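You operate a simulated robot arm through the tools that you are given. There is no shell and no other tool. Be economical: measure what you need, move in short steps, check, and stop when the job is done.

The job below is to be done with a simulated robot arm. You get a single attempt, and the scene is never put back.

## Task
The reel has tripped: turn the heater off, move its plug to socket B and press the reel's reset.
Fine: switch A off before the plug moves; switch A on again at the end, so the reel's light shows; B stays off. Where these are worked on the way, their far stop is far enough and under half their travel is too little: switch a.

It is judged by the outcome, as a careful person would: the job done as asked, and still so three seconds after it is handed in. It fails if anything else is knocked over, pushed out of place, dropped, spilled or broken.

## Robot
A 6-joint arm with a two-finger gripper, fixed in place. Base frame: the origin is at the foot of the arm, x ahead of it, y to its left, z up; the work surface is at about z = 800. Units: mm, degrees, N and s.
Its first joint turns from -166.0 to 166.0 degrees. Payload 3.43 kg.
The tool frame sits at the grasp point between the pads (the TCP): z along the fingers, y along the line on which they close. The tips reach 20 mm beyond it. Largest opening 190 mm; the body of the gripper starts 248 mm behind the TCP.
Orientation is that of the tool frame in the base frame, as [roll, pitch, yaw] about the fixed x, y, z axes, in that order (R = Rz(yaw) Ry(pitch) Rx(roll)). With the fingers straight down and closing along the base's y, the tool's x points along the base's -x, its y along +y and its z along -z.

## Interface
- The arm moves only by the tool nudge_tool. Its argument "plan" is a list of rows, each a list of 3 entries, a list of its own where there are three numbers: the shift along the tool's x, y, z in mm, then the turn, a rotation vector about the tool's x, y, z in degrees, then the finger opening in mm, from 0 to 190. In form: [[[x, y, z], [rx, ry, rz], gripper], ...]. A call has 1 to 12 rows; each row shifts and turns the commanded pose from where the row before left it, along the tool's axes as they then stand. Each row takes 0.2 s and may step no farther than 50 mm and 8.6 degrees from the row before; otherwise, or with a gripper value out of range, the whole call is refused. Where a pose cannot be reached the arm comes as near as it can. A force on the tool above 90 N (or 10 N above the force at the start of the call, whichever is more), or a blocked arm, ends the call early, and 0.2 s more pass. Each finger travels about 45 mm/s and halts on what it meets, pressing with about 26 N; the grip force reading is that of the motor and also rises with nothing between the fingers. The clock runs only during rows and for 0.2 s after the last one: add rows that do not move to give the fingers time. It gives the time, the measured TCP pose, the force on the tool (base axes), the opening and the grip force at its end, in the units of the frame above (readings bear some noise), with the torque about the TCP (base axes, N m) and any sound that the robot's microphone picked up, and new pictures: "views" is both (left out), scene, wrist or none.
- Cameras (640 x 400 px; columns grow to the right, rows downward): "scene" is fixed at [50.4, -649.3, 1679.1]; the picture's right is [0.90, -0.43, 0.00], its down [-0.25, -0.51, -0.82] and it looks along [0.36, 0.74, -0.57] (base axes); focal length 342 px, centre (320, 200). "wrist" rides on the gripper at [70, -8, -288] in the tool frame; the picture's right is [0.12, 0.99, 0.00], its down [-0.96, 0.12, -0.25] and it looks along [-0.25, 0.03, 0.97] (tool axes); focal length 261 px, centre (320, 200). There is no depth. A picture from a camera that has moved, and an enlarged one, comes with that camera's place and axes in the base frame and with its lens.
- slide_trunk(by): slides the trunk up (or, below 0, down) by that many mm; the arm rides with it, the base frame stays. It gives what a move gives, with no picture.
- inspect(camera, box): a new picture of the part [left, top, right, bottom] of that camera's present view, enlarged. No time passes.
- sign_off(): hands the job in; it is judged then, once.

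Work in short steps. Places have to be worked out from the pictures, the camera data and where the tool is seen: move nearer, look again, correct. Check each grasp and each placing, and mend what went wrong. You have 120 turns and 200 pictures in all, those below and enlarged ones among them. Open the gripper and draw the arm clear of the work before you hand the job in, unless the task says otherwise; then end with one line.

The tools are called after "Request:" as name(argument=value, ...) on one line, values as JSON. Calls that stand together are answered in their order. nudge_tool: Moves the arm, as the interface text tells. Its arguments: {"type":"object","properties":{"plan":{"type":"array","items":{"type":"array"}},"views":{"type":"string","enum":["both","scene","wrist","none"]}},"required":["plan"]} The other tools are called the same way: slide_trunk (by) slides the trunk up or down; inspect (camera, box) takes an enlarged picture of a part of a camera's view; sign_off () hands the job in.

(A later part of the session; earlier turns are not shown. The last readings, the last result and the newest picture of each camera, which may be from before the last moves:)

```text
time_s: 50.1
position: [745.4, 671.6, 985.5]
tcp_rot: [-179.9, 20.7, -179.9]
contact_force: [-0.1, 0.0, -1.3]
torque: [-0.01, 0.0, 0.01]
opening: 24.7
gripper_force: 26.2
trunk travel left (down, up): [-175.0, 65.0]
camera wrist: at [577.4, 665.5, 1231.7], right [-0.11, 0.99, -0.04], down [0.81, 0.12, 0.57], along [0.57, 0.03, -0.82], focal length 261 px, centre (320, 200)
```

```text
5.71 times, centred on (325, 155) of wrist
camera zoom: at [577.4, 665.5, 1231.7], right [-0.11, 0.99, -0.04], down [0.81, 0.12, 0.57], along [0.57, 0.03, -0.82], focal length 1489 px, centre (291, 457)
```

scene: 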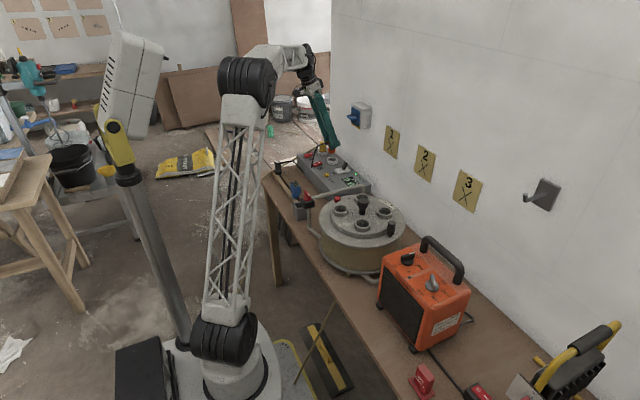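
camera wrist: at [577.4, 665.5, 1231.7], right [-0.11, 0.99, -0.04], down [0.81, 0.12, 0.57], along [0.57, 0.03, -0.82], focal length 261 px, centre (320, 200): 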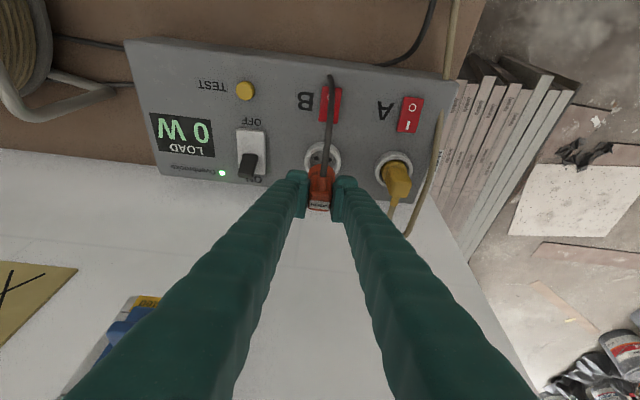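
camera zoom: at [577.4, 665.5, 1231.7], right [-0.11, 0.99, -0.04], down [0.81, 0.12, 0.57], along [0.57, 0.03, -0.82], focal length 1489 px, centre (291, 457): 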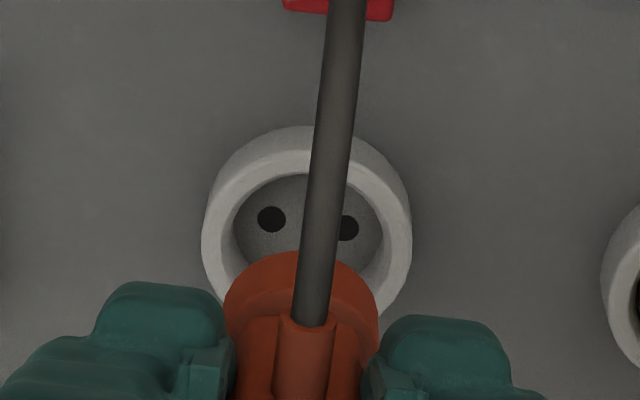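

Relative to the pins, the holes look about 3.5 mm further in +x and 1 mm in +y. I'll correct, go 16 mm lower and look again.

Request:
nudge_tool(plan=[[[2.4, 1, 16.2], [0, 0, 0], 15], [[0, 0, 0], [0, 0, 0], 15]], views="both")

Request:
inspect(camera="scene", box=[310, 130, 360, 170])

Request:
inspect(camera="wrist", box=[280, 120, 370, 190])

```text
time_s: 50.8
position: [746.9, 672.8, 970.0]
tcp_rot: [-179.8, 20.7, 180.0]
contact_force: [0.3, 0.4, -1.5]
torque: [0.01, 0.01, -0.01]
opening: 24.9
gripper_force: 26.0
trunk travel left (down, up): [-175.0, 65.0]
camera wrist: at [579.9, 665.4, 1215.3], right [-0.11, 0.99, -0.04], down [0.81, 0.12, 0.57], along [0.57, 0.03, -0.82], focal length 261 px, centre (320, 200)
```

scene: 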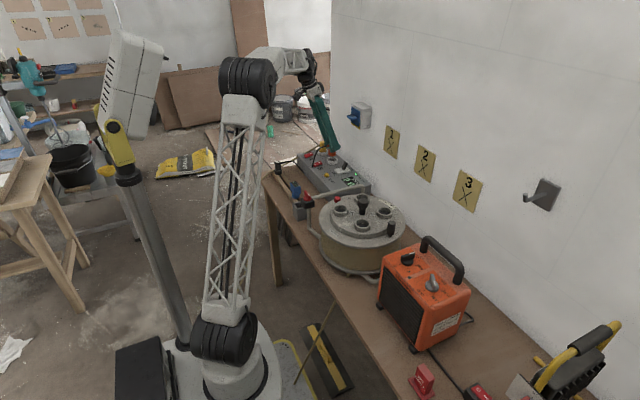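
wrist: 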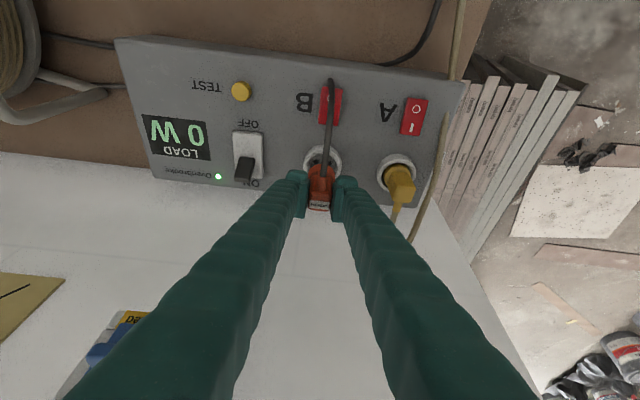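

```text
10.00 times, centred on (335, 150) of scene
camera zoom: at [50.4, -649.3, 1679.1], right [0.9, -0.43, 0.0], down [-0.25, -0.51, -0.82], along [0.36, 0.74, -0.57], focal length 3420 px, centre (170, 700)
```

zoom: 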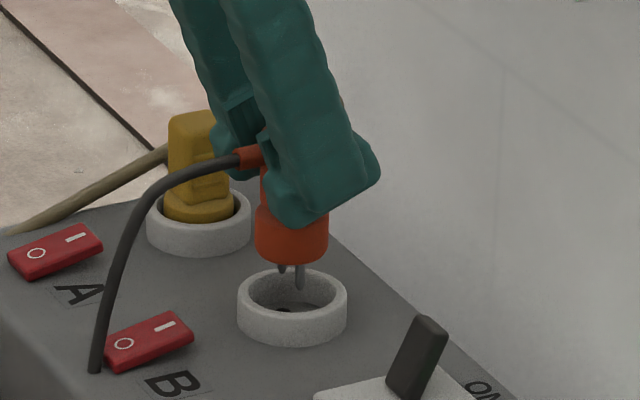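

```text
5.71 times, centred on (325, 155) of wrist
camera zoom: at [579.9, 665.4, 1215.3], right [-0.11, 0.99, -0.04], down [0.81, 0.12, 0.57], along [0.57, 0.03, -0.82], focal length 1489 px, centre (291, 457)
```

zoom: 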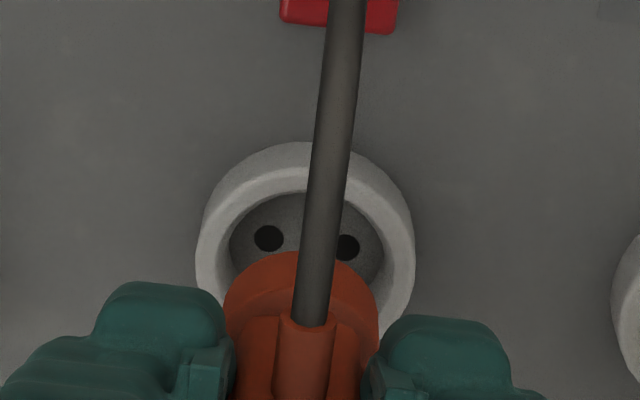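

A little further is needed: +2 mm x and +0.8 mm y. I'll apply that and descend 12 mm.

Request:
nudge_tool(plan=[[[-1.9, 0.8, 0.7], [0, 0, 0], 15], [[4.2, 0, 11.2], [0, 0, 0], 15], [[0, 0, 0], [0, 0, 0], 15]], views="wrist")

Request:
inspect(camera="scene", box=[310, 130, 360, 170])

Request:
inspect(camera="wrist", box=[280, 120, 370, 190])

```text
time_s: 51.5
position: [750.6, 672.3, 958.1]
tcp_rot: [-179.9, 20.8, 179.9]
contact_force: [-1.1, 0.4, -1.2]
torque: [0.02, 0.02, 0.01]
opening: 24.6
gripper_force: 25.5
trunk travel left (down, up): [-175.0, 65.0]
camera wrist: at [581.5, 664.4, 1203.5], right [-0.11, 0.99, -0.04], down [0.81, 0.12, 0.57], along [0.57, 0.03, -0.82], focal length 261 px, centre (320, 200)
```

wrist: 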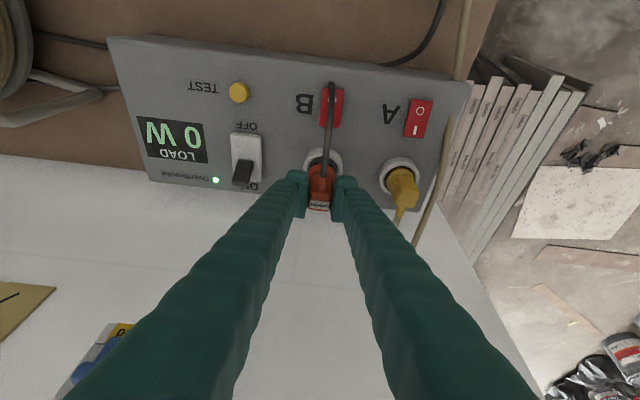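

```text
10.00 times, centred on (335, 150) of scene
camera zoom: at [50.4, -649.3, 1679.1], right [0.9, -0.43, 0.0], down [-0.25, -0.51, -0.82], along [0.36, 0.74, -0.57], focal length 3420 px, centre (170, 700)
```

zoom: 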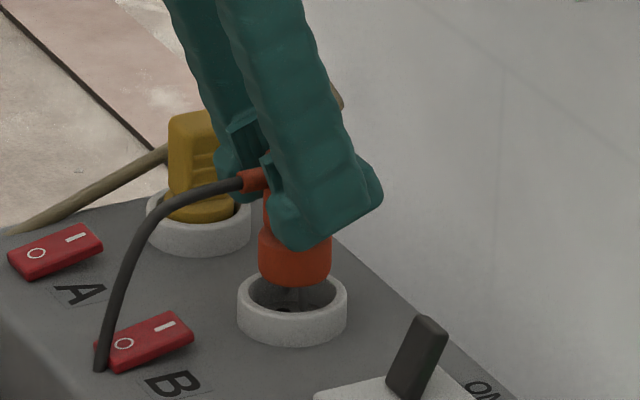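

```text
5.71 times, centred on (325, 155) of wrist
camera zoom: at [581.5, 664.4, 1203.5], right [-0.11, 0.99, -0.04], down [0.81, 0.12, 0.57], along [0.57, 0.03, -0.82], focal length 1489 px, centre (291, 457)
```

zoom: 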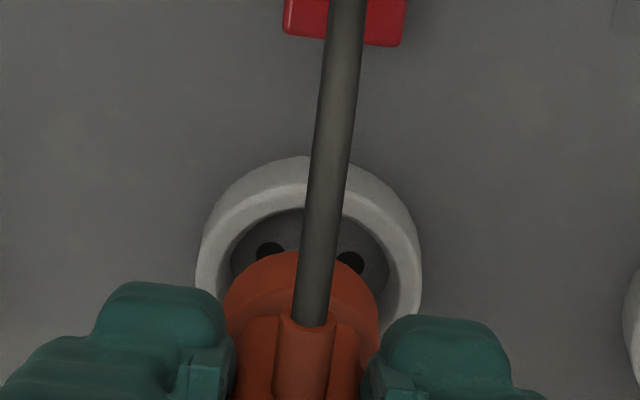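

The holes are about 1.5 mm toward +y. I'll correct that and start inserting in 3 mm steps while watching the force.

Request:
nudge_tool(plan=[[[0, 1.5, 0], [0, 0, 0], 15], [[1.06, 0, 2.8], [0, 0, 0], 15], [[1.06, 0, 2.8], [0, 0, 0], 15], [[1.06, 0, 2.8], [0, 0, 0], 15], [[0, 0, 0], [0, 0, 0], 15]], views="wrist")

Request:
inspect(camera="scene", box=[310, 130, 360, 170])

Request:
inspect(camera="wrist", box=[280, 120, 370, 190])

```text
time_s: 52.8
position: [749.9, 673.2, 949.0]
tcp_rot: [-179.9, 20.7, -179.9]
contact_force: [0.8, 0.0, -0.5]
torque: [0.02, -0.01, 0.01]
opening: 24.8
gripper_force: 25.6
trunk travel left (down, up): [-175.0, 65.0]
camera wrist: at [582.8, 665.9, 1194.6], right [-0.11, 0.99, -0.04], down [0.81, 0.12, 0.57], along [0.57, 0.03, -0.82], focal length 261 px, centre (320, 200)
```

wrist: 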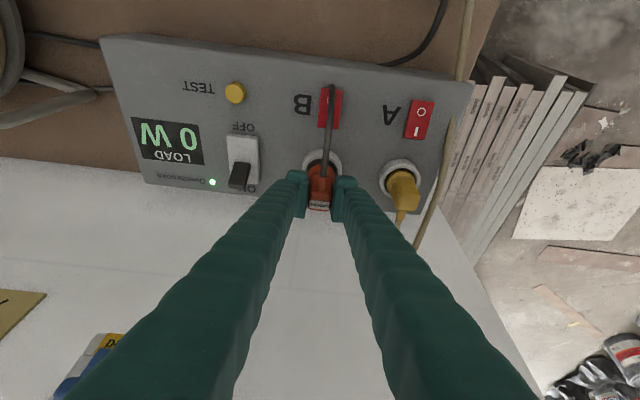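

```text
10.00 times, centred on (335, 150) of scene
camera zoom: at [50.4, -649.3, 1679.1], right [0.9, -0.43, 0.0], down [-0.25, -0.51, -0.82], along [0.36, 0.74, -0.57], focal length 3420 px, centre (170, 700)
```

zoom: 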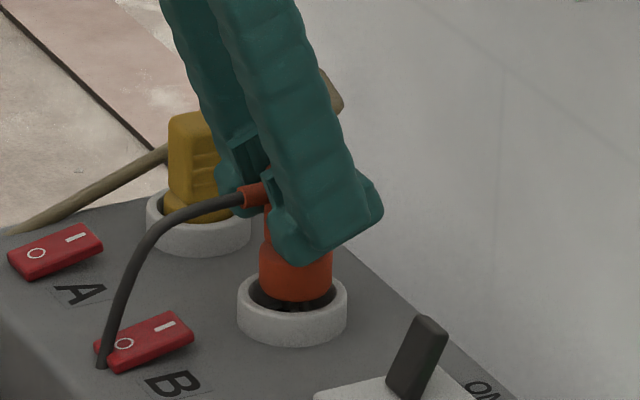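

```text
5.71 times, centred on (325, 155) of wrist
camera zoom: at [582.8, 665.9, 1194.6], right [-0.11, 0.99, -0.04], down [0.81, 0.12, 0.57], along [0.57, 0.03, -0.82], focal length 1489 px, centre (291, 457)
```

zoom: 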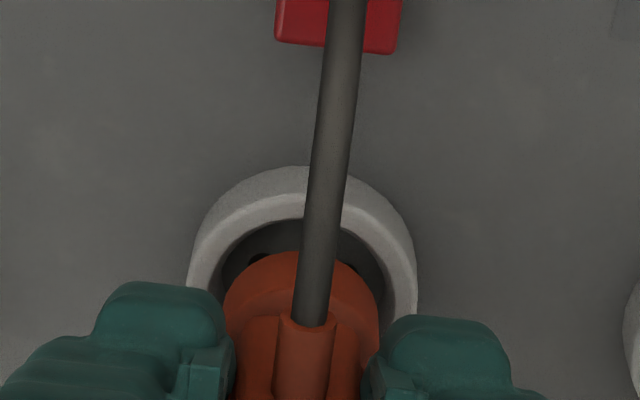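

The collar versus ring comparison, with the seated yellow plug as reference, suggests -1.6 mm x and +0.6 mm y. I'll shift and continue down gently.

Request:
nudge_tool(plan=[[[1.5, 0.6, -0.56], [0, 0, 0], 15], [[1.06, 0, 2.8], [0, 0, 0], 15], [[1.06, 0, 2.8], [0, 0, 0], 15], [[0, 0, 0], [0, 0, 0], 15]], views="none")

Request:
inspect(camera="scene", box=[310, 130, 360, 170])

Request:
inspect(camera="wrist", box=[280, 120, 370, 190])

```text
time_s: 53.8
position: [748.0, 673.5, 942.4]
tcp_rot: [-179.9, 20.6, 179.9]
contact_force: [-0.8, 0.6, -1.0]
torque: [0.03, 0.0, -0.02]
opening: 25.1
gripper_force: 26.1
trunk travel left (down, up): [-175.0, 65.0]
```

```text
10.00 times, centred on (335, 150) of scene
camera zoom: at [50.4, -649.3, 1679.1], right [0.9, -0.43, 0.0], down [-0.25, -0.51, -0.82], along [0.36, 0.74, -0.57], focal length 3420 px, centre (170, 700)
```

zoom: 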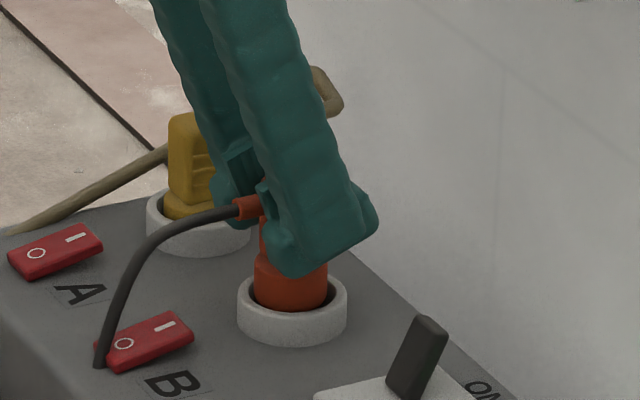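

```text
5.71 times, centred on (325, 155) of wrist
camera zoom: at [580.6, 666.5, 1188.6], right [-0.11, 0.99, -0.04], down [0.81, 0.12, 0.57], along [0.57, 0.03, -0.82], focal length 1489 px, centre (291, 457)
```

zoom: 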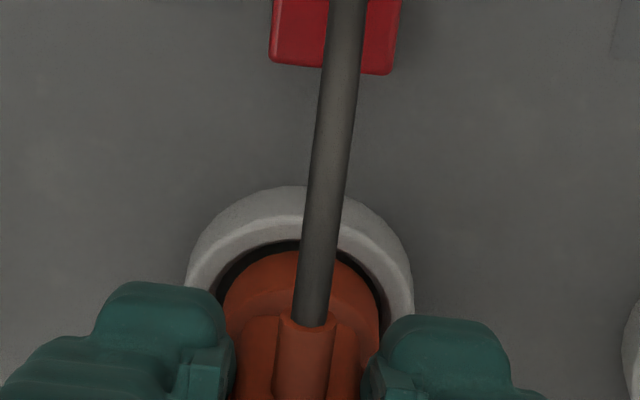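

The collar is centred in the ring with no contact force yet. I'll continue down.

Request:
nudge_tool(plan=[[[0.9, 0, 2.3], [0, 0, 0], 15], [[0.9, 0, 2.3], [0, 0, 0], 15], [[0.9, 0, 2.3], [0, 0, 0], 15], [[0, 0, 0], [0, 0, 0], 15]], views="none")

Request:
inspect(camera="scene", box=[310, 130, 360, 170])

```text
time_s: 54.8
position: [748.1, 673.4, 936.0]
tcp_rot: [-179.9, 20.7, -180.0]
contact_force: [-0.1, 0.3, -1.3]
torque: [0.01, 0.02, 0.0]
opening: 24.8
gripper_force: 26.0
trunk travel left (down, up): [-175.0, 65.0]
```

```text
10.00 times, centred on (335, 150) of scene
camera zoom: at [50.4, -649.3, 1679.1], right [0.9, -0.43, 0.0], down [-0.25, -0.51, -0.82], along [0.36, 0.74, -0.57], focal length 3420 px, centre (170, 700)
```

zoom: 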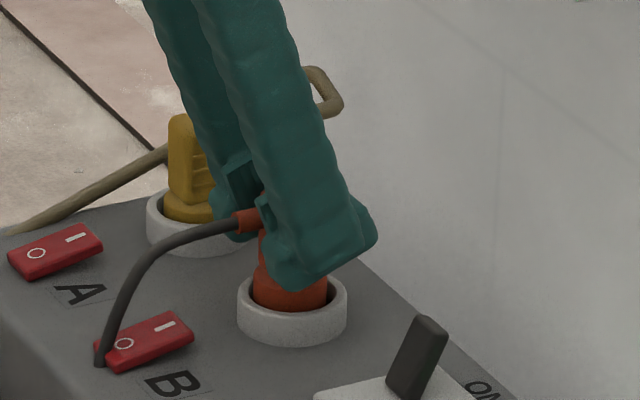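

Still free of contact, so I'll keep descending.

Request:
nudge_tool(plan=[[[0.9, 0, 2.3], [0, 0, 0], 15], [[0.9, 0, 2.3], [0, 0, 0], 15], [[0.9, 0, 2.3], [0, 0, 0], 15], [[0, 0, 0], [0, 0, 0], 15]], views="none")

Request:
inspect(camera="scene", box=[310, 130, 360, 170])

Request:
inspect(camera="wrist", box=[280, 120, 370, 190])

```text
time_s: 55.8
position: [748.7, 673.6, 930.1]
tcp_rot: [-180.0, 20.8, 180.0]
contact_force: [-2.0, -3.3, 23.4]
torque: [-0.04, 0.11, 0.02]
opening: 24.7
gripper_force: 26.3
trunk travel left (down, up): [-175.0, 65.0]
```

```text
10.00 times, centred on (335, 150) of scene
camera zoom: at [50.4, -649.3, 1679.1], right [0.9, -0.43, 0.0], down [-0.25, -0.51, -0.82], along [0.36, 0.74, -0.57], focal length 3420 px, centre (170, 700)
```

zoom: 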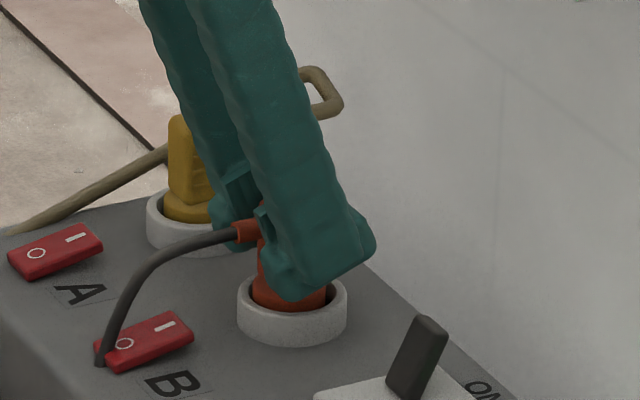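

```text
5.71 times, centred on (325, 155) of wrist
camera zoom: at [579.4, 666.3, 1175.8], right [-0.11, 0.99, -0.04], down [0.81, 0.11, 0.57], along [0.57, 0.03, -0.82], focal length 1489 px, centre (291, 457)
```

zoom: 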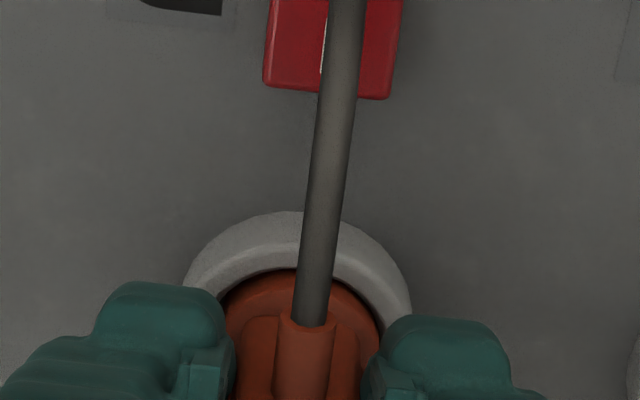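

There's 23 N at z≈930, and the collar shoulder sits about 5 mm above the rim, as it did in the reel, so it is essentially seated. I'll press slightly more to be sure.

Request:
nudge_tool(plan=[[[0.7, 0, 1.9], [0, 0, 0], 15], [[0.7, 0, 1.9], [0, 0, 0], 15], [[0, 0, 0], [0, 0, 0], 15]], views="none")

```text
time_s: 56.5
position: [746.3, 672.0, 926.3]
tcp_rot: [180.0, 20.8, 179.9]
contact_force: [3.2, 2.4, 44.7]
torque: [0.07, -0.17, -0.03]
opening: 25.0
gripper_force: 25.8
trunk travel left (down, up): [-175.0, 65.0]
```

Request:
inspect(camera="scene", box=[310, 130, 360, 170])

Request:
inspect(camera="wrist", box=[280, 120, 370, 210])

```text
10.00 times, centred on (335, 150) of scene
camera zoom: at [50.4, -649.3, 1679.1], right [0.9, -0.43, 0.0], down [-0.25, -0.51, -0.82], along [0.36, 0.74, -0.57], focal length 3420 px, centre (170, 700)
```

zoom: 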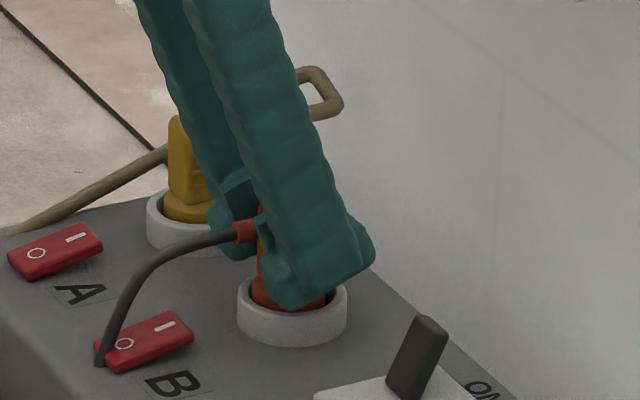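

```text
4.44 times, centred on (325, 165) of wrist
camera zoom: at [578.9, 665.9, 1171.4], right [-0.11, 0.99, -0.04], down [0.81, 0.11, 0.57], along [0.57, 0.03, -0.82], focal length 1158 px, centre (298, 356)
```

zoom: 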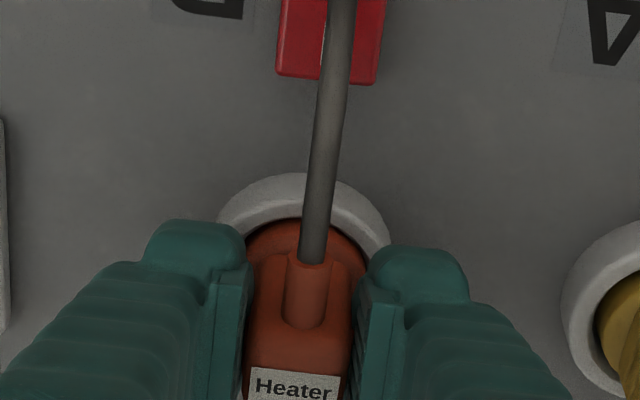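

The plug itself has stopped and the fingers now just slide on it. I'll release, back off along the tool axis and inspect the seating.

Request:
nudge_tool(plan=[[[0, 0, 0], [0, 0, 0], 60], [[0, 0, 0], [0, 0, 0], 60], [[0, 0, 0], [0, 0, 0], 60], [[-5, 0, -20], [0, 0, 0], 60], [[0, 0, -40], [0, 0, 0], 60], [[0, 0, -40], [0, 0, 0], 60], [[0, 0, -40], [0, 0, 0], 60]], views="wrist")

Request:
inspect(camera="scene", box=[310, 130, 360, 170])

Request:
inspect(camera="wrist", box=[250, 60, 450, 210])

```text
time_s: 58.1
position: [701.8, 671.8, 1056.4]
tcp_rot: [-179.8, 20.6, 179.8]
contact_force: [-0.1, 0.2, -0.6]
torque: [-0.04, 0.03, -0.02]
opening: 60.1
gripper_force: 0.1
trunk travel left (down, up): [-175.0, 65.0]
camera wrist: at [535.2, 665.4, 1302.7], right [-0.11, 0.99, -0.04], down [0.81, 0.12, 0.57], along [0.57, 0.03, -0.82], focal length 261 px, centre (320, 200)
```

wrist: 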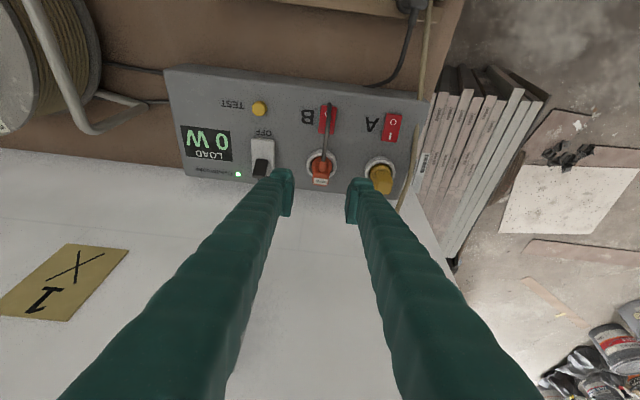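

```text
10.00 times, centred on (335, 150) of scene
camera zoom: at [50.4, -649.3, 1679.1], right [0.9, -0.43, 0.0], down [-0.25, -0.51, -0.82], along [0.36, 0.74, -0.57], focal length 3420 px, centre (170, 700)
```

zoom: 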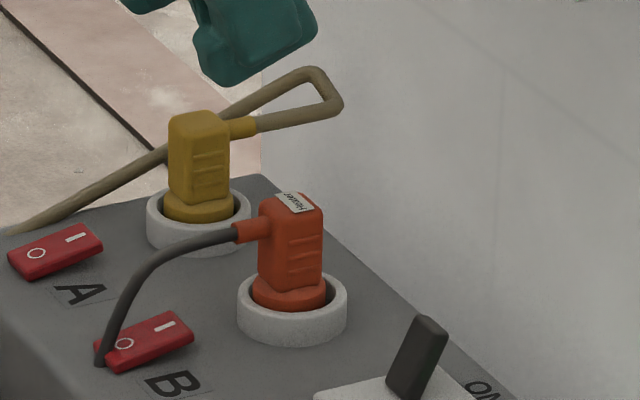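

```text
2.67 times, centred on (350, 135) of wrist
camera zoom: at [535.2, 665.4, 1302.7], right [-0.11, 0.99, -0.04], down [0.81, 0.12, 0.57], along [0.57, 0.03, -0.82], focal length 695 px, centre (240, 373)
```

zoom: 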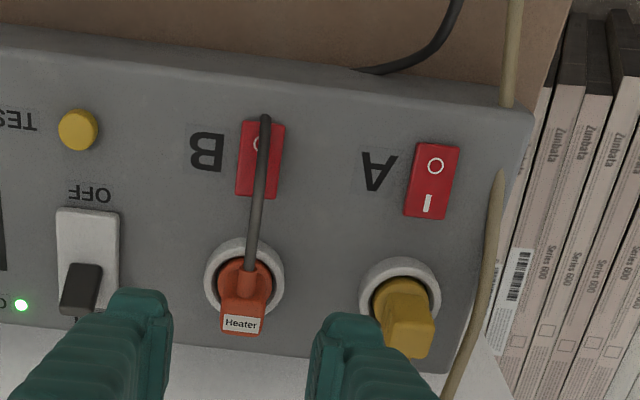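

The plug is seated to the same depth as the yellow one, and B is still off. Next is the reel's red reset button at about (559,252,975). I'll level the tool, close the fingers and travel above it.

Request:
nudge_tool(plan=[[[0, 0, -35], [0, 6.9, 0], 60], [[0, 0, -35], [0, 6.9, 0], 60], [[0, 0, -35], [0, 6.8, 0], 30], [[11.8, -45.6, 0], [0, 0, 0], 0], [[11.8, -45.6, 0], [0, 0, 0], 0], [[11.8, -45.6, 0], [0, 0, 0], 0], [[11.8, -45.6, 0], [0, 0, 0], 0], [[11.8, -45.6, 0], [0, 0, 0], 0], [[11.8, -45.6, 0], [0, 0, 0], 0], [[11.8, -45.6, 0], [0, 0, 0], 0], [[11.8, -45.6, 0], [0, 0, 0], 0], [[11.8, -40, 0], [0, 0, 0], 0]], views="both")

Request:
inspect(camera="wrist", box=[230, 130, 410, 250])

```text
time_s: 60.8
position: [567.1, 268.1, 1158.7]
tcp_rot: [-179.8, 0.1, 179.8]
contact_force: [0.9, 0.6, 0.0]
torque: [-0.15, 0.1, -0.01]
opening: 0.0
gripper_force: 25.9
trunk travel left (down, up): [-175.0, 65.0]
camera wrist: at [496.9, 261.9, 1447.7], right [-0.12, 0.99, 0.0], down [0.96, 0.12, 0.25], along [0.25, 0.03, -0.97], focal length 261 px, centre (320, 200)
```

scene: 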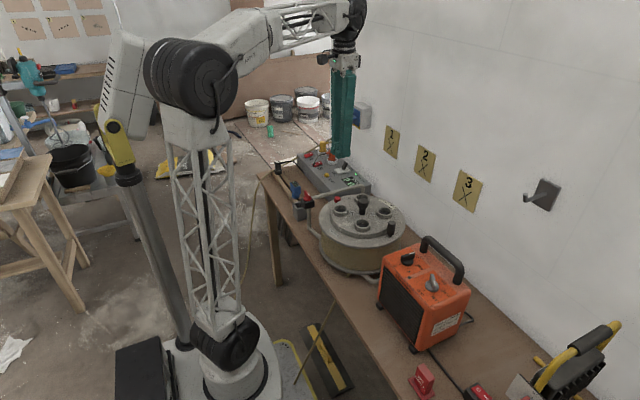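
wrist: 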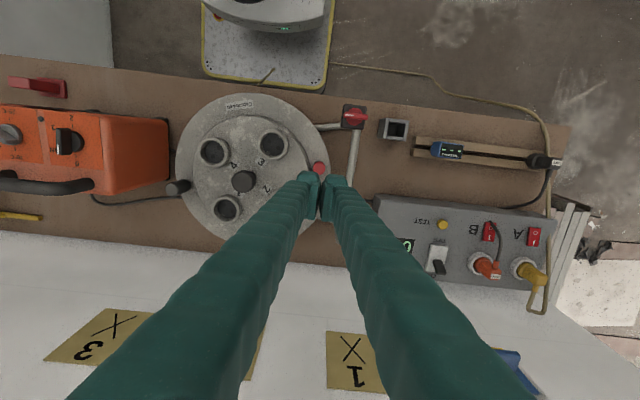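

```text
3.33 times, centred on (320, 190) of wrist
camera zoom: at [496.9, 261.9, 1447.7], right [-0.12, 0.99, 0.0], down [0.96, 0.12, 0.25], along [0.25, 0.03, -0.97], focal length 869 px, centre (320, 233)
```

zoom: 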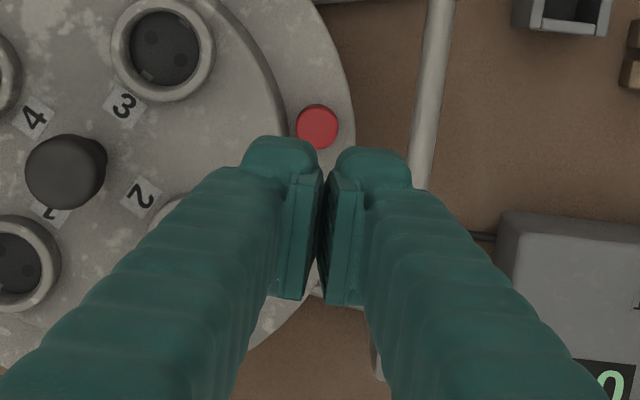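

From overhead, the button is at about (563,268,~950). I'll offset 10 mm outward to clear the raised disc, descend and then press slowly.

Request:
nudge_tool(plan=[[[4, 10, 30], [0, 0, 0], 0], [[0, 0, 48], [0, 0, 0], 0], [[0, 0, 48], [0, 0, 0], 0], [[0, 0, 26], [0, 0, 0], 0], [[0, 0, 0], [0, 0, 0], 0]], views="wrist")

Request:
inspect(camera="scene", box=[320, 170, 390, 225])

Request:
inspect(camera="wrist", box=[270, 130, 370, 210])

```text
time_s: 62.0
position: [566.5, 278.9, 1008.7]
tcp_rot: [-179.9, 0.1, 179.9]
contact_force: [0.7, -0.2, 0.0]
torque: [-0.04, 0.01, 0.02]
opening: 0.2
gripper_force: 26.1
trunk travel left (down, up): [-175.0, 65.0]
camera wrist: at [496.2, 271.6, 1297.2], right [-0.12, 0.99, 0.0], down [0.96, 0.11, 0.25], along [0.25, 0.03, -0.97], focal length 261 px, centre (320, 200)
```

wrist: 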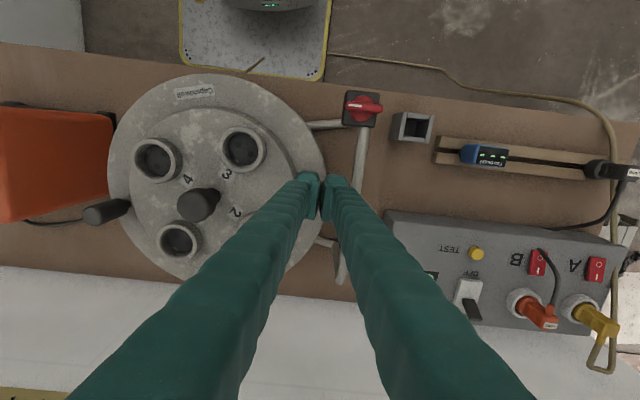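

```text
7.27 times, centred on (355, 198) of scene
camera zoom: at [50.4, -649.3, 1679.1], right [0.9, -0.43, 0.0], down [-0.25, -0.51, -0.82], along [0.36, 0.74, -0.57], focal length 2487 px, centre (66, 218)
```

zoom: 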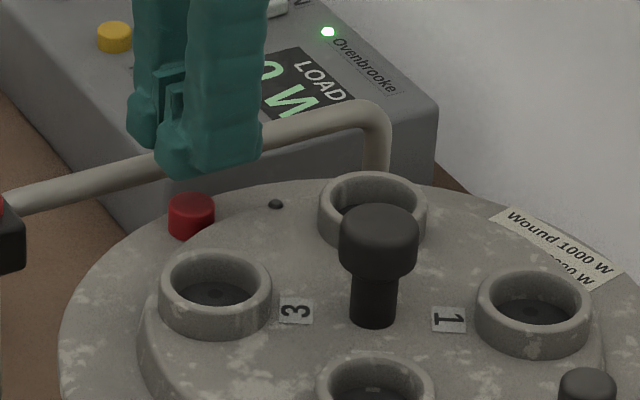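

```text
5.00 times, centred on (320, 170) of wrist
camera zoom: at [496.2, 271.6, 1297.2], right [-0.12, 0.99, 0.0], down [0.96, 0.11, 0.25], along [0.25, 0.03, -0.97], focal length 1303 px, centre (320, 350)
```

zoom: 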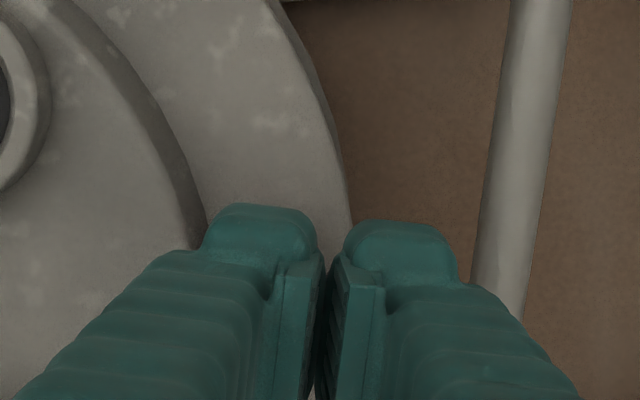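

The fingertips are about 25 mm above the button. I'll press down in small steps.

Request:
nudge_tool(plan=[[[3, -1, 18], [0, 0, 0], 0], [[0, 0, 4], [0, 0, 0], 0], [[0, 0, 4], [0, 0, 0], 0], [[0, 0, 3], [0, 0, 0], 0], [[0, 0, 0], [0, 0, 0], 0]], views="none")

Request:
inspect(camera="scene", box=[320, 170, 390, 225])

```text
time_s: 63.1
position: [564.5, 278.1, 977.8]
tcp_rot: [-179.9, 0.1, 179.9]
contact_force: [0.1, -1.0, 3.2]
torque: [-0.09, 0.02, 0.03]
opening: 0.0
gripper_force: 25.8
trunk travel left (down, up): [-175.0, 65.0]
```

```text
7.27 times, centred on (355, 198) of scene
camera zoom: at [50.4, -649.3, 1679.1], right [0.9, -0.43, 0.0], down [-0.25, -0.51, -0.82], along [0.36, 0.74, -0.57], focal length 2487 px, centre (66, 218)
```

zoom: 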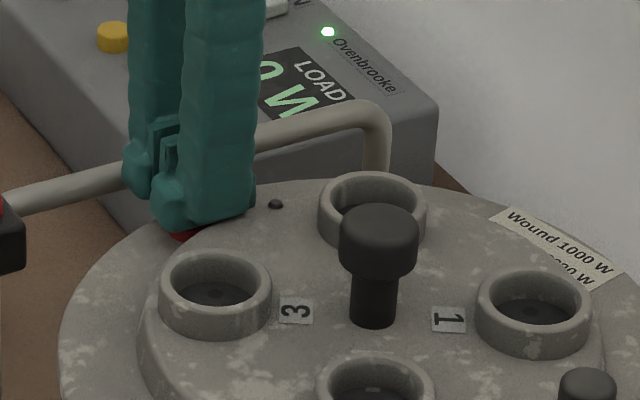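

Light contact, at 3 N. I'll press further in 2 mm steps.

Request:
nudge_tool(plan=[[[0, 0, 2], [0, 0, 0], 0], [[0, 0, 2], [0, 0, 0], 0], [[0, 0, 2], [0, 0, 0], 0], [[0, 0, 0], [0, 0, 0], 0]], views="none")

Request:
inspect(camera="scene", box=[320, 170, 390, 225])

```text
time_s: 64.2
position: [563.6, 277.6, 973.0]
tcp_rot: [-179.9, 0.2, 179.9]
contact_force: [4.7, -2.8, 29.4]
torque: [-0.44, 0.01, 0.3]
opening: 0.0
gripper_force: 26.6
trunk travel left (down, up): [-175.0, 65.0]
```

```text
7.27 times, centred on (355, 198) of scene
camera zoom: at [50.4, -649.3, 1679.1], right [0.9, -0.43, 0.0], down [-0.25, -0.51, -0.82], along [0.36, 0.74, -0.57], focal length 2487 px, centre (66, 218)
```

zoom: 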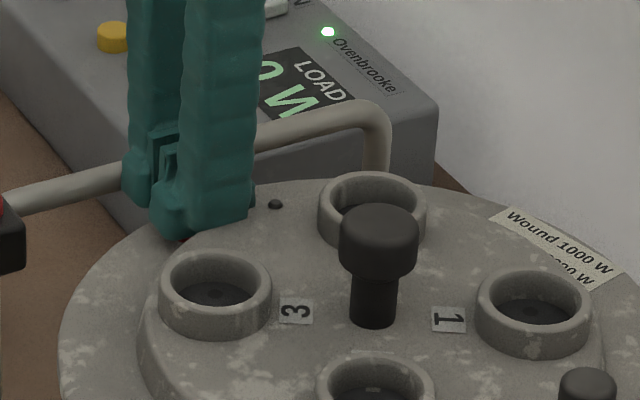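

It has travelled about 4 mm and force is 29 N. I'll push a little further to make sure of its stop.

Request:
nudge_tool(plan=[[[0, 0, 2], [0, 0, 0], 0], [[0, 0, 1.5], [0, 0, 0], 0], [[0, 0, 0], [0, 0, 0], 0]], views="none")

Request:
nudge_tool(plan=[[[0, 0, -20], [0, 0, 0], 0], [[0, 0, -45], [0, 0, 0], 0], [[0, 0, -45], [0, 0, 0], 0], [[-30, 0, -20], [0, 0, 0], 0]], views="wrist")

Request:
inspect(camera="scene", box=[320, 170, 390, 225])

Request:
inspect(camera="wrist", box=[250, 110, 370, 200])

```text
time_s: 65.0
position: [562.9, 278.2, 969.0]
tcp_rot: [-179.8, 0.2, 179.9]
contact_force: [5.9, -3.6, 47.2]
torque: [-0.66, 0.15, 0.38]
opening: 0.0
gripper_force: 26.4
trunk travel left (down, up): [-175.0, 65.0]
```

```text
time_s: 66.0
position: [593.9, 278.9, 1099.7]
tcp_rot: [-179.9, 0.1, 179.9]
contact_force: [-0.9, 0.3, 0.4]
torque: [0.09, -0.12, -0.01]
opening: 0.0
gripper_force: 26.3
trunk travel left (down, up): [-175.0, 65.0]
camera wrist: at [522.8, 271.5, 1389.0], right [-0.12, 0.99, 0.0], down [0.96, 0.11, 0.25], along [0.25, 0.03, -0.97], focal length 261 px, centre (320, 200)
```

wrist: 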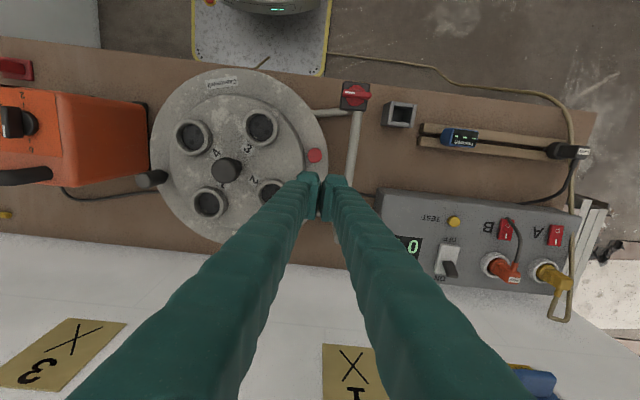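

```text
7.27 times, centred on (355, 198) of scene
camera zoom: at [50.4, -649.3, 1679.1], right [0.9, -0.43, 0.0], down [-0.25, -0.51, -0.82], along [0.36, 0.74, -0.57], focal length 2487 px, centre (66, 218)
```

zoom: 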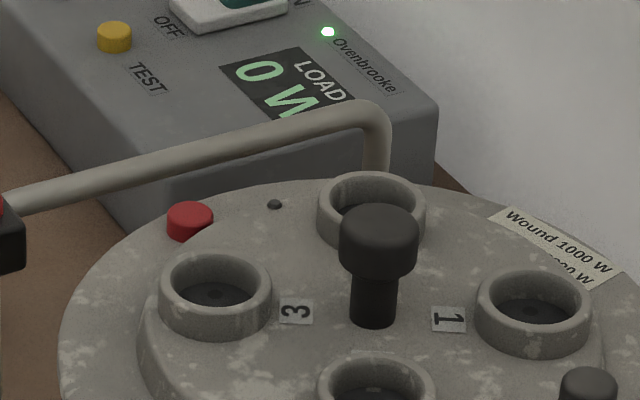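

```text
4.44 times, centred on (310, 155) of wrist
camera zoom: at [522.8, 271.5, 1389.0], right [-0.12, 0.99, 0.0], down [0.96, 0.11, 0.25], along [0.25, 0.03, -0.97], focal length 1158 px, centre (364, 400)
```

zoom: 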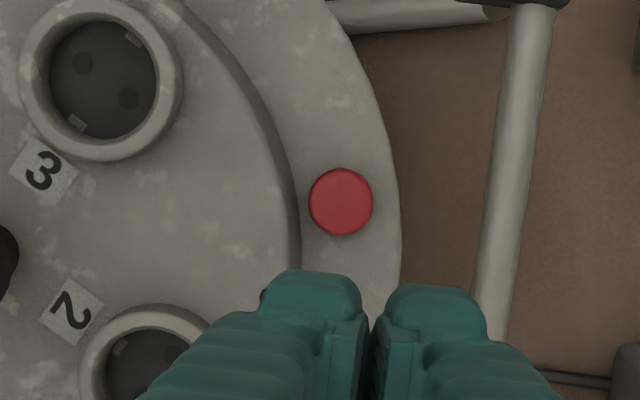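

The button stayed down, so it's latched, and the reel hasn't moved. The last action is switching A back on by pressing its I end. I'll use only the outer finger, with the gripper open 60, to stay clear of the yellow plug. First I yaw back to about -89.

Request:
nudge_tool(plan=[[[0, 0, -20], [0, 0, -8.3], 60], [[0, 0, 0], [0, 0, -8.3], 60], [[0, 0, 0], [0, 0, -8.3], 60], [[0, 0, 0], [0, 0, -8.3], 60], [[0, 0, 0], [0, 0, -8.3], 60], [[0, 0, 0], [0, 0, -8.3], 60], [[0, 0, 0], [0, 0, -8.3], 60], [[0, 0, 0], [0, 0, -8.3], 60], [[0, 0, 0], [0, 0, -8.3], 60], [[0, 0, 0], [0, 0, -8.3], 60], [[0, 0, 0], [0, 0, -7.2], 60]], views="none")

Request:
nudge_tool(plan=[[[-48, 0, 0], [0, 0, 0], 60], [[-48, 0, 0], [0, 0, 0], 60], [[-48, 0, 0], [0, 0, 0], 60], [[-48, 0, 0], [0, 0, 0], 60], [[-48, 0, 0], [0, 0, 0], 60], [[-48, 0, 0], [0, 0, 0], 60], [[-48, 0, 0], [0, 0, 0], 60], [[-48, 0, 0], [0, 0, 0], 60], [[0, 0, 0], [0, -6.7, 0], 60], [[0, 0, 0], [0, -6.7, 0], 60], [[0, 0, 0], [0, -6.6, 0], 60], [[0, 0, 0], [0, 0, 0], 60]], views="none")

```text
time_s: 68.3
position: [593.8, 278.7, 1117.9]
tcp_rot: [-179.8, -0.1, -89.8]
contact_force: [0.8, 0.1, -0.3]
torque: [0.0, 0.01, 0.01]
opening: 60.0
gripper_force: 0.0
trunk travel left (down, up): [-175.0, 65.0]
```

```text
time_s: 71.0
position: [592.3, 663.5, 1118.3]
tcp_rot: [-179.9, 20.0, -89.8]
contact_force: [0.2, -0.2, 0.6]
torque: [0.03, -0.02, -0.01]
opening: 60.2
gripper_force: 0.0
trunk travel left (down, up): [-175.0, 65.0]
```

Tilted and ready. I'll move to the hover above A's I end.

Request:
nudge_tool(plan=[[[-15.4, -12.4, 32.9], [0, 0, 0], 60], [[-15.4, -12.4, 32.9], [0, 0, 0], 60], [[-15.4, -12.4, 32.9], [0, 0, 0], 60], [[-15.4, -12.4, 32.9], [0, 0, 0], 60], [[-15.4, -12.4, 32.9], [0, 0, 0], 60], [[0, 0, 0], [0, 0, 0], 60]], views="both")

Request:
inspect(camera="scene", box=[285, 110, 365, 175])

Request:
inspect(camera="wrist", box=[220, 90, 400, 230])

```text
time_s: 72.3
position: [654.4, 790.8, 988.5]
tcp_rot: [-180.0, 19.9, -89.9]
contact_force: [0.2, 0.2, -0.9]
torque: [-0.04, 0.06, 0.01]
opening: 60.0
gripper_force: 0.1
trunk travel left (down, up): [-175.0, 65.0]
camera wrist: at [664.0, 628.3, 1236.8], right [-0.99, -0.11, -0.04], down [-0.12, 0.82, 0.56], along [-0.03, 0.56, -0.83], focal length 261 px, centre (320, 200)
```

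scene: 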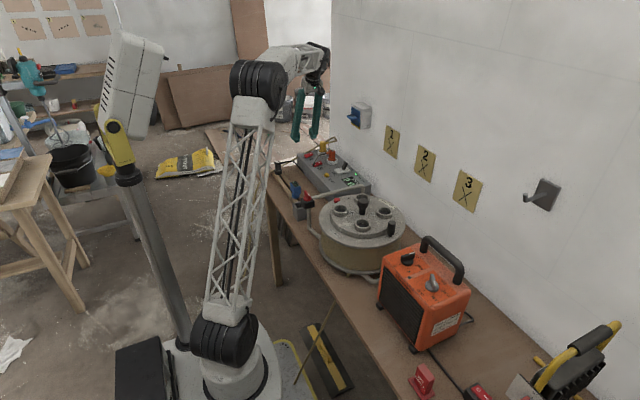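
wrist: 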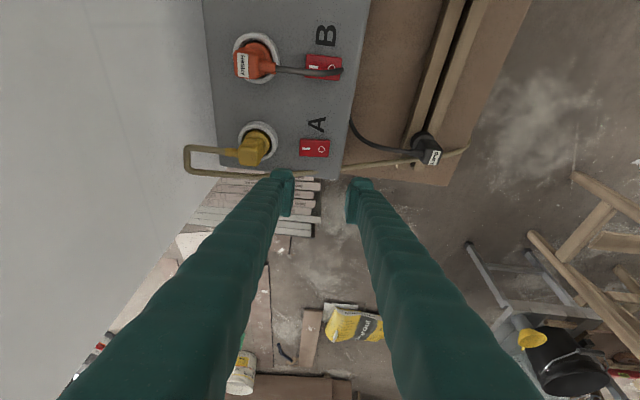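

```text
6.15 times, centred on (325, 142) of scene
camera zoom: at [50.4, -649.3, 1679.1], right [0.9, -0.43, 0.0], down [-0.25, -0.51, -0.82], along [0.36, 0.74, -0.57], focal length 2105 px, centre (289, 554)
```

zoom: 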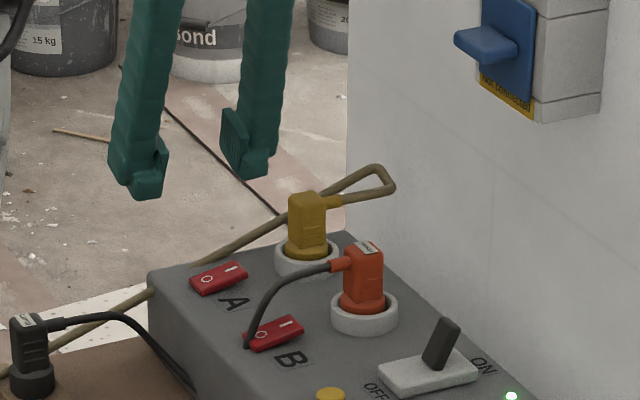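

```text
2.86 times, centred on (310, 160) of wrist
camera zoom: at [664.0, 628.3, 1236.8], right [-0.99, -0.11, -0.04], down [-0.12, 0.82, 0.56], along [-0.03, 0.56, -0.83], focal length 745 px, centre (349, 314)
```

zoom: 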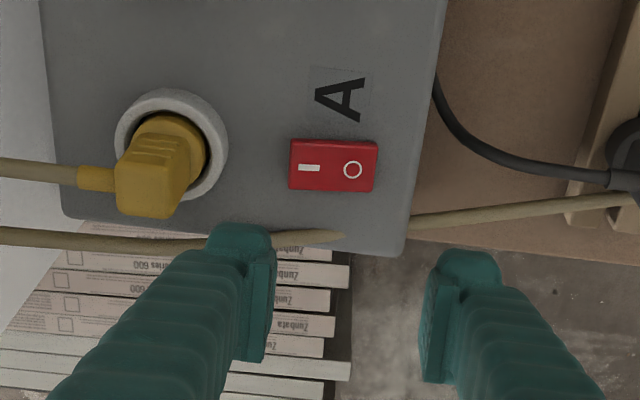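

The outer fingertip spans x≈690–716, and the ring of A starts at about 721. I'll shift 8 mm inward so the tip covers only the I end (682–708), then lower to just above it.

Request:
nudge_tool(plan=[[[0, 8, 0], [0, 0, 0], 60], [[10.8, 0, 29.6], [0, 0, 0], 60], [[10.8, 0, 29.6], [0, 0, 0], 60], [[0, 0, 0], [0, 0, 0], 60]], views="wrist")

Request:
inspect(camera="scene", box=[295, 125, 355, 170])

Request:
inspect(camera="wrist", box=[220, 110, 360, 210])

```text
time_s: 73.3
position: [647.9, 789.1, 926.0]
tcp_rot: [-179.9, 19.9, -89.9]
contact_force: [-0.7, 0.0, 0.0]
torque: [0.02, -0.01, 0.02]
opening: 59.9
gripper_force: 0.0
trunk travel left (down, up): [-175.0, 65.0]
camera wrist: at [657.4, 626.1, 1173.6], right [-0.99, -0.11, -0.04], down [-0.12, 0.82, 0.56], along [-0.03, 0.56, -0.83], focal length 261 px, centre (320, 200)
```

wrist: 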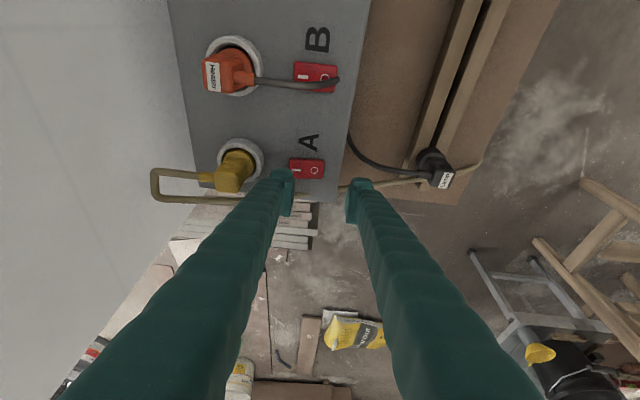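

```text
8.89 times, centred on (325, 148) of scene
camera zoom: at [50.4, -649.3, 1679.1], right [0.9, -0.43, 0.0], down [-0.25, -0.51, -0.82], along [0.36, 0.74, -0.57], focal length 3040 px, centre (276, 667)
```

zoom: 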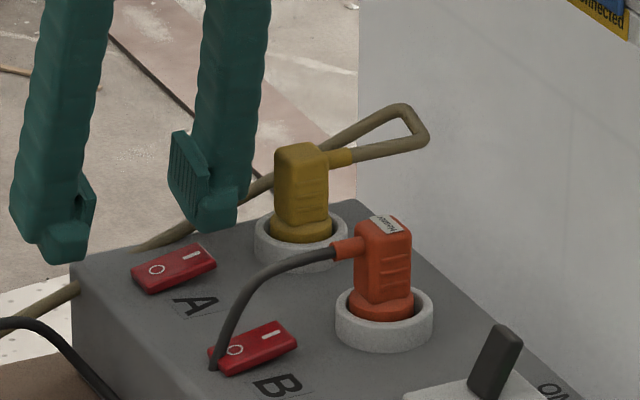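

```text
4.00 times, centred on (290, 160) of wrist
camera zoom: at [657.4, 626.1, 1173.6], right [-0.99, -0.11, -0.04], down [-0.12, 0.82, 0.56], along [-0.03, 0.56, -0.83], focal length 1043 px, centre (440, 360)
```

zoom: 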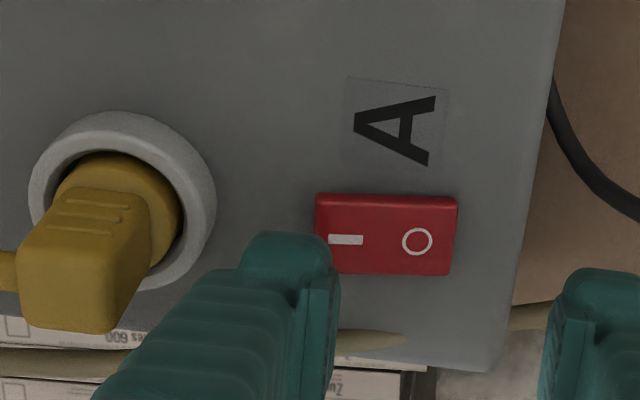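

I'll shift 5 mm more inward for a firmer overlap on the I end, then press down in small steps.

Request:
nudge_tool(plan=[[[4.1, 5, 11.3], [0, 0, 0], 60], [[1, 0, 2.8], [0, 0, 0], 60], [[1, 0, 2.8], [0, 0, 0], 60], [[1, 0, 2.8], [0, 0, 0], 60], [[0, 0, 0], [0, 0, 0], 60]], views="none")

Request:
inspect(camera="scene", box=[295, 125, 355, 170])

Request:
inspect(camera="wrist", box=[220, 110, 360, 210])

```text
time_s: 74.5
position: [642.5, 790.5, 906.5]
tcp_rot: [-179.9, 19.9, -89.9]
contact_force: [-0.2, -2.7, 11.4]
torque: [-0.18, -0.44, -0.13]
opening: 60.0
gripper_force: 0.1
trunk travel left (down, up): [-175.0, 65.0]
```

```text
8.89 times, centred on (325, 148) of scene
camera zoom: at [50.4, -649.3, 1679.1], right [0.9, -0.43, 0.0], down [-0.25, -0.51, -0.82], along [0.36, 0.74, -0.57], focal length 3040 px, centre (276, 667)
```

zoom: 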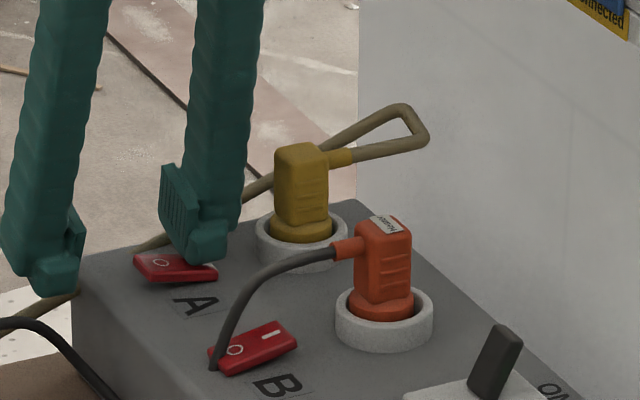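

```text
4.00 times, centred on (290, 160) of wrist
camera zoom: at [650.9, 627.0, 1154.2], right [-0.99, -0.11, -0.04], down [-0.12, 0.82, 0.56], along [-0.03, 0.56, -0.83], focal length 1043 px, centre (440, 360)
```

zoom: 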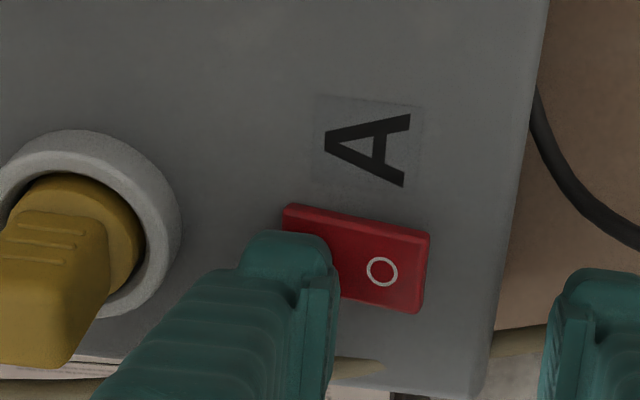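

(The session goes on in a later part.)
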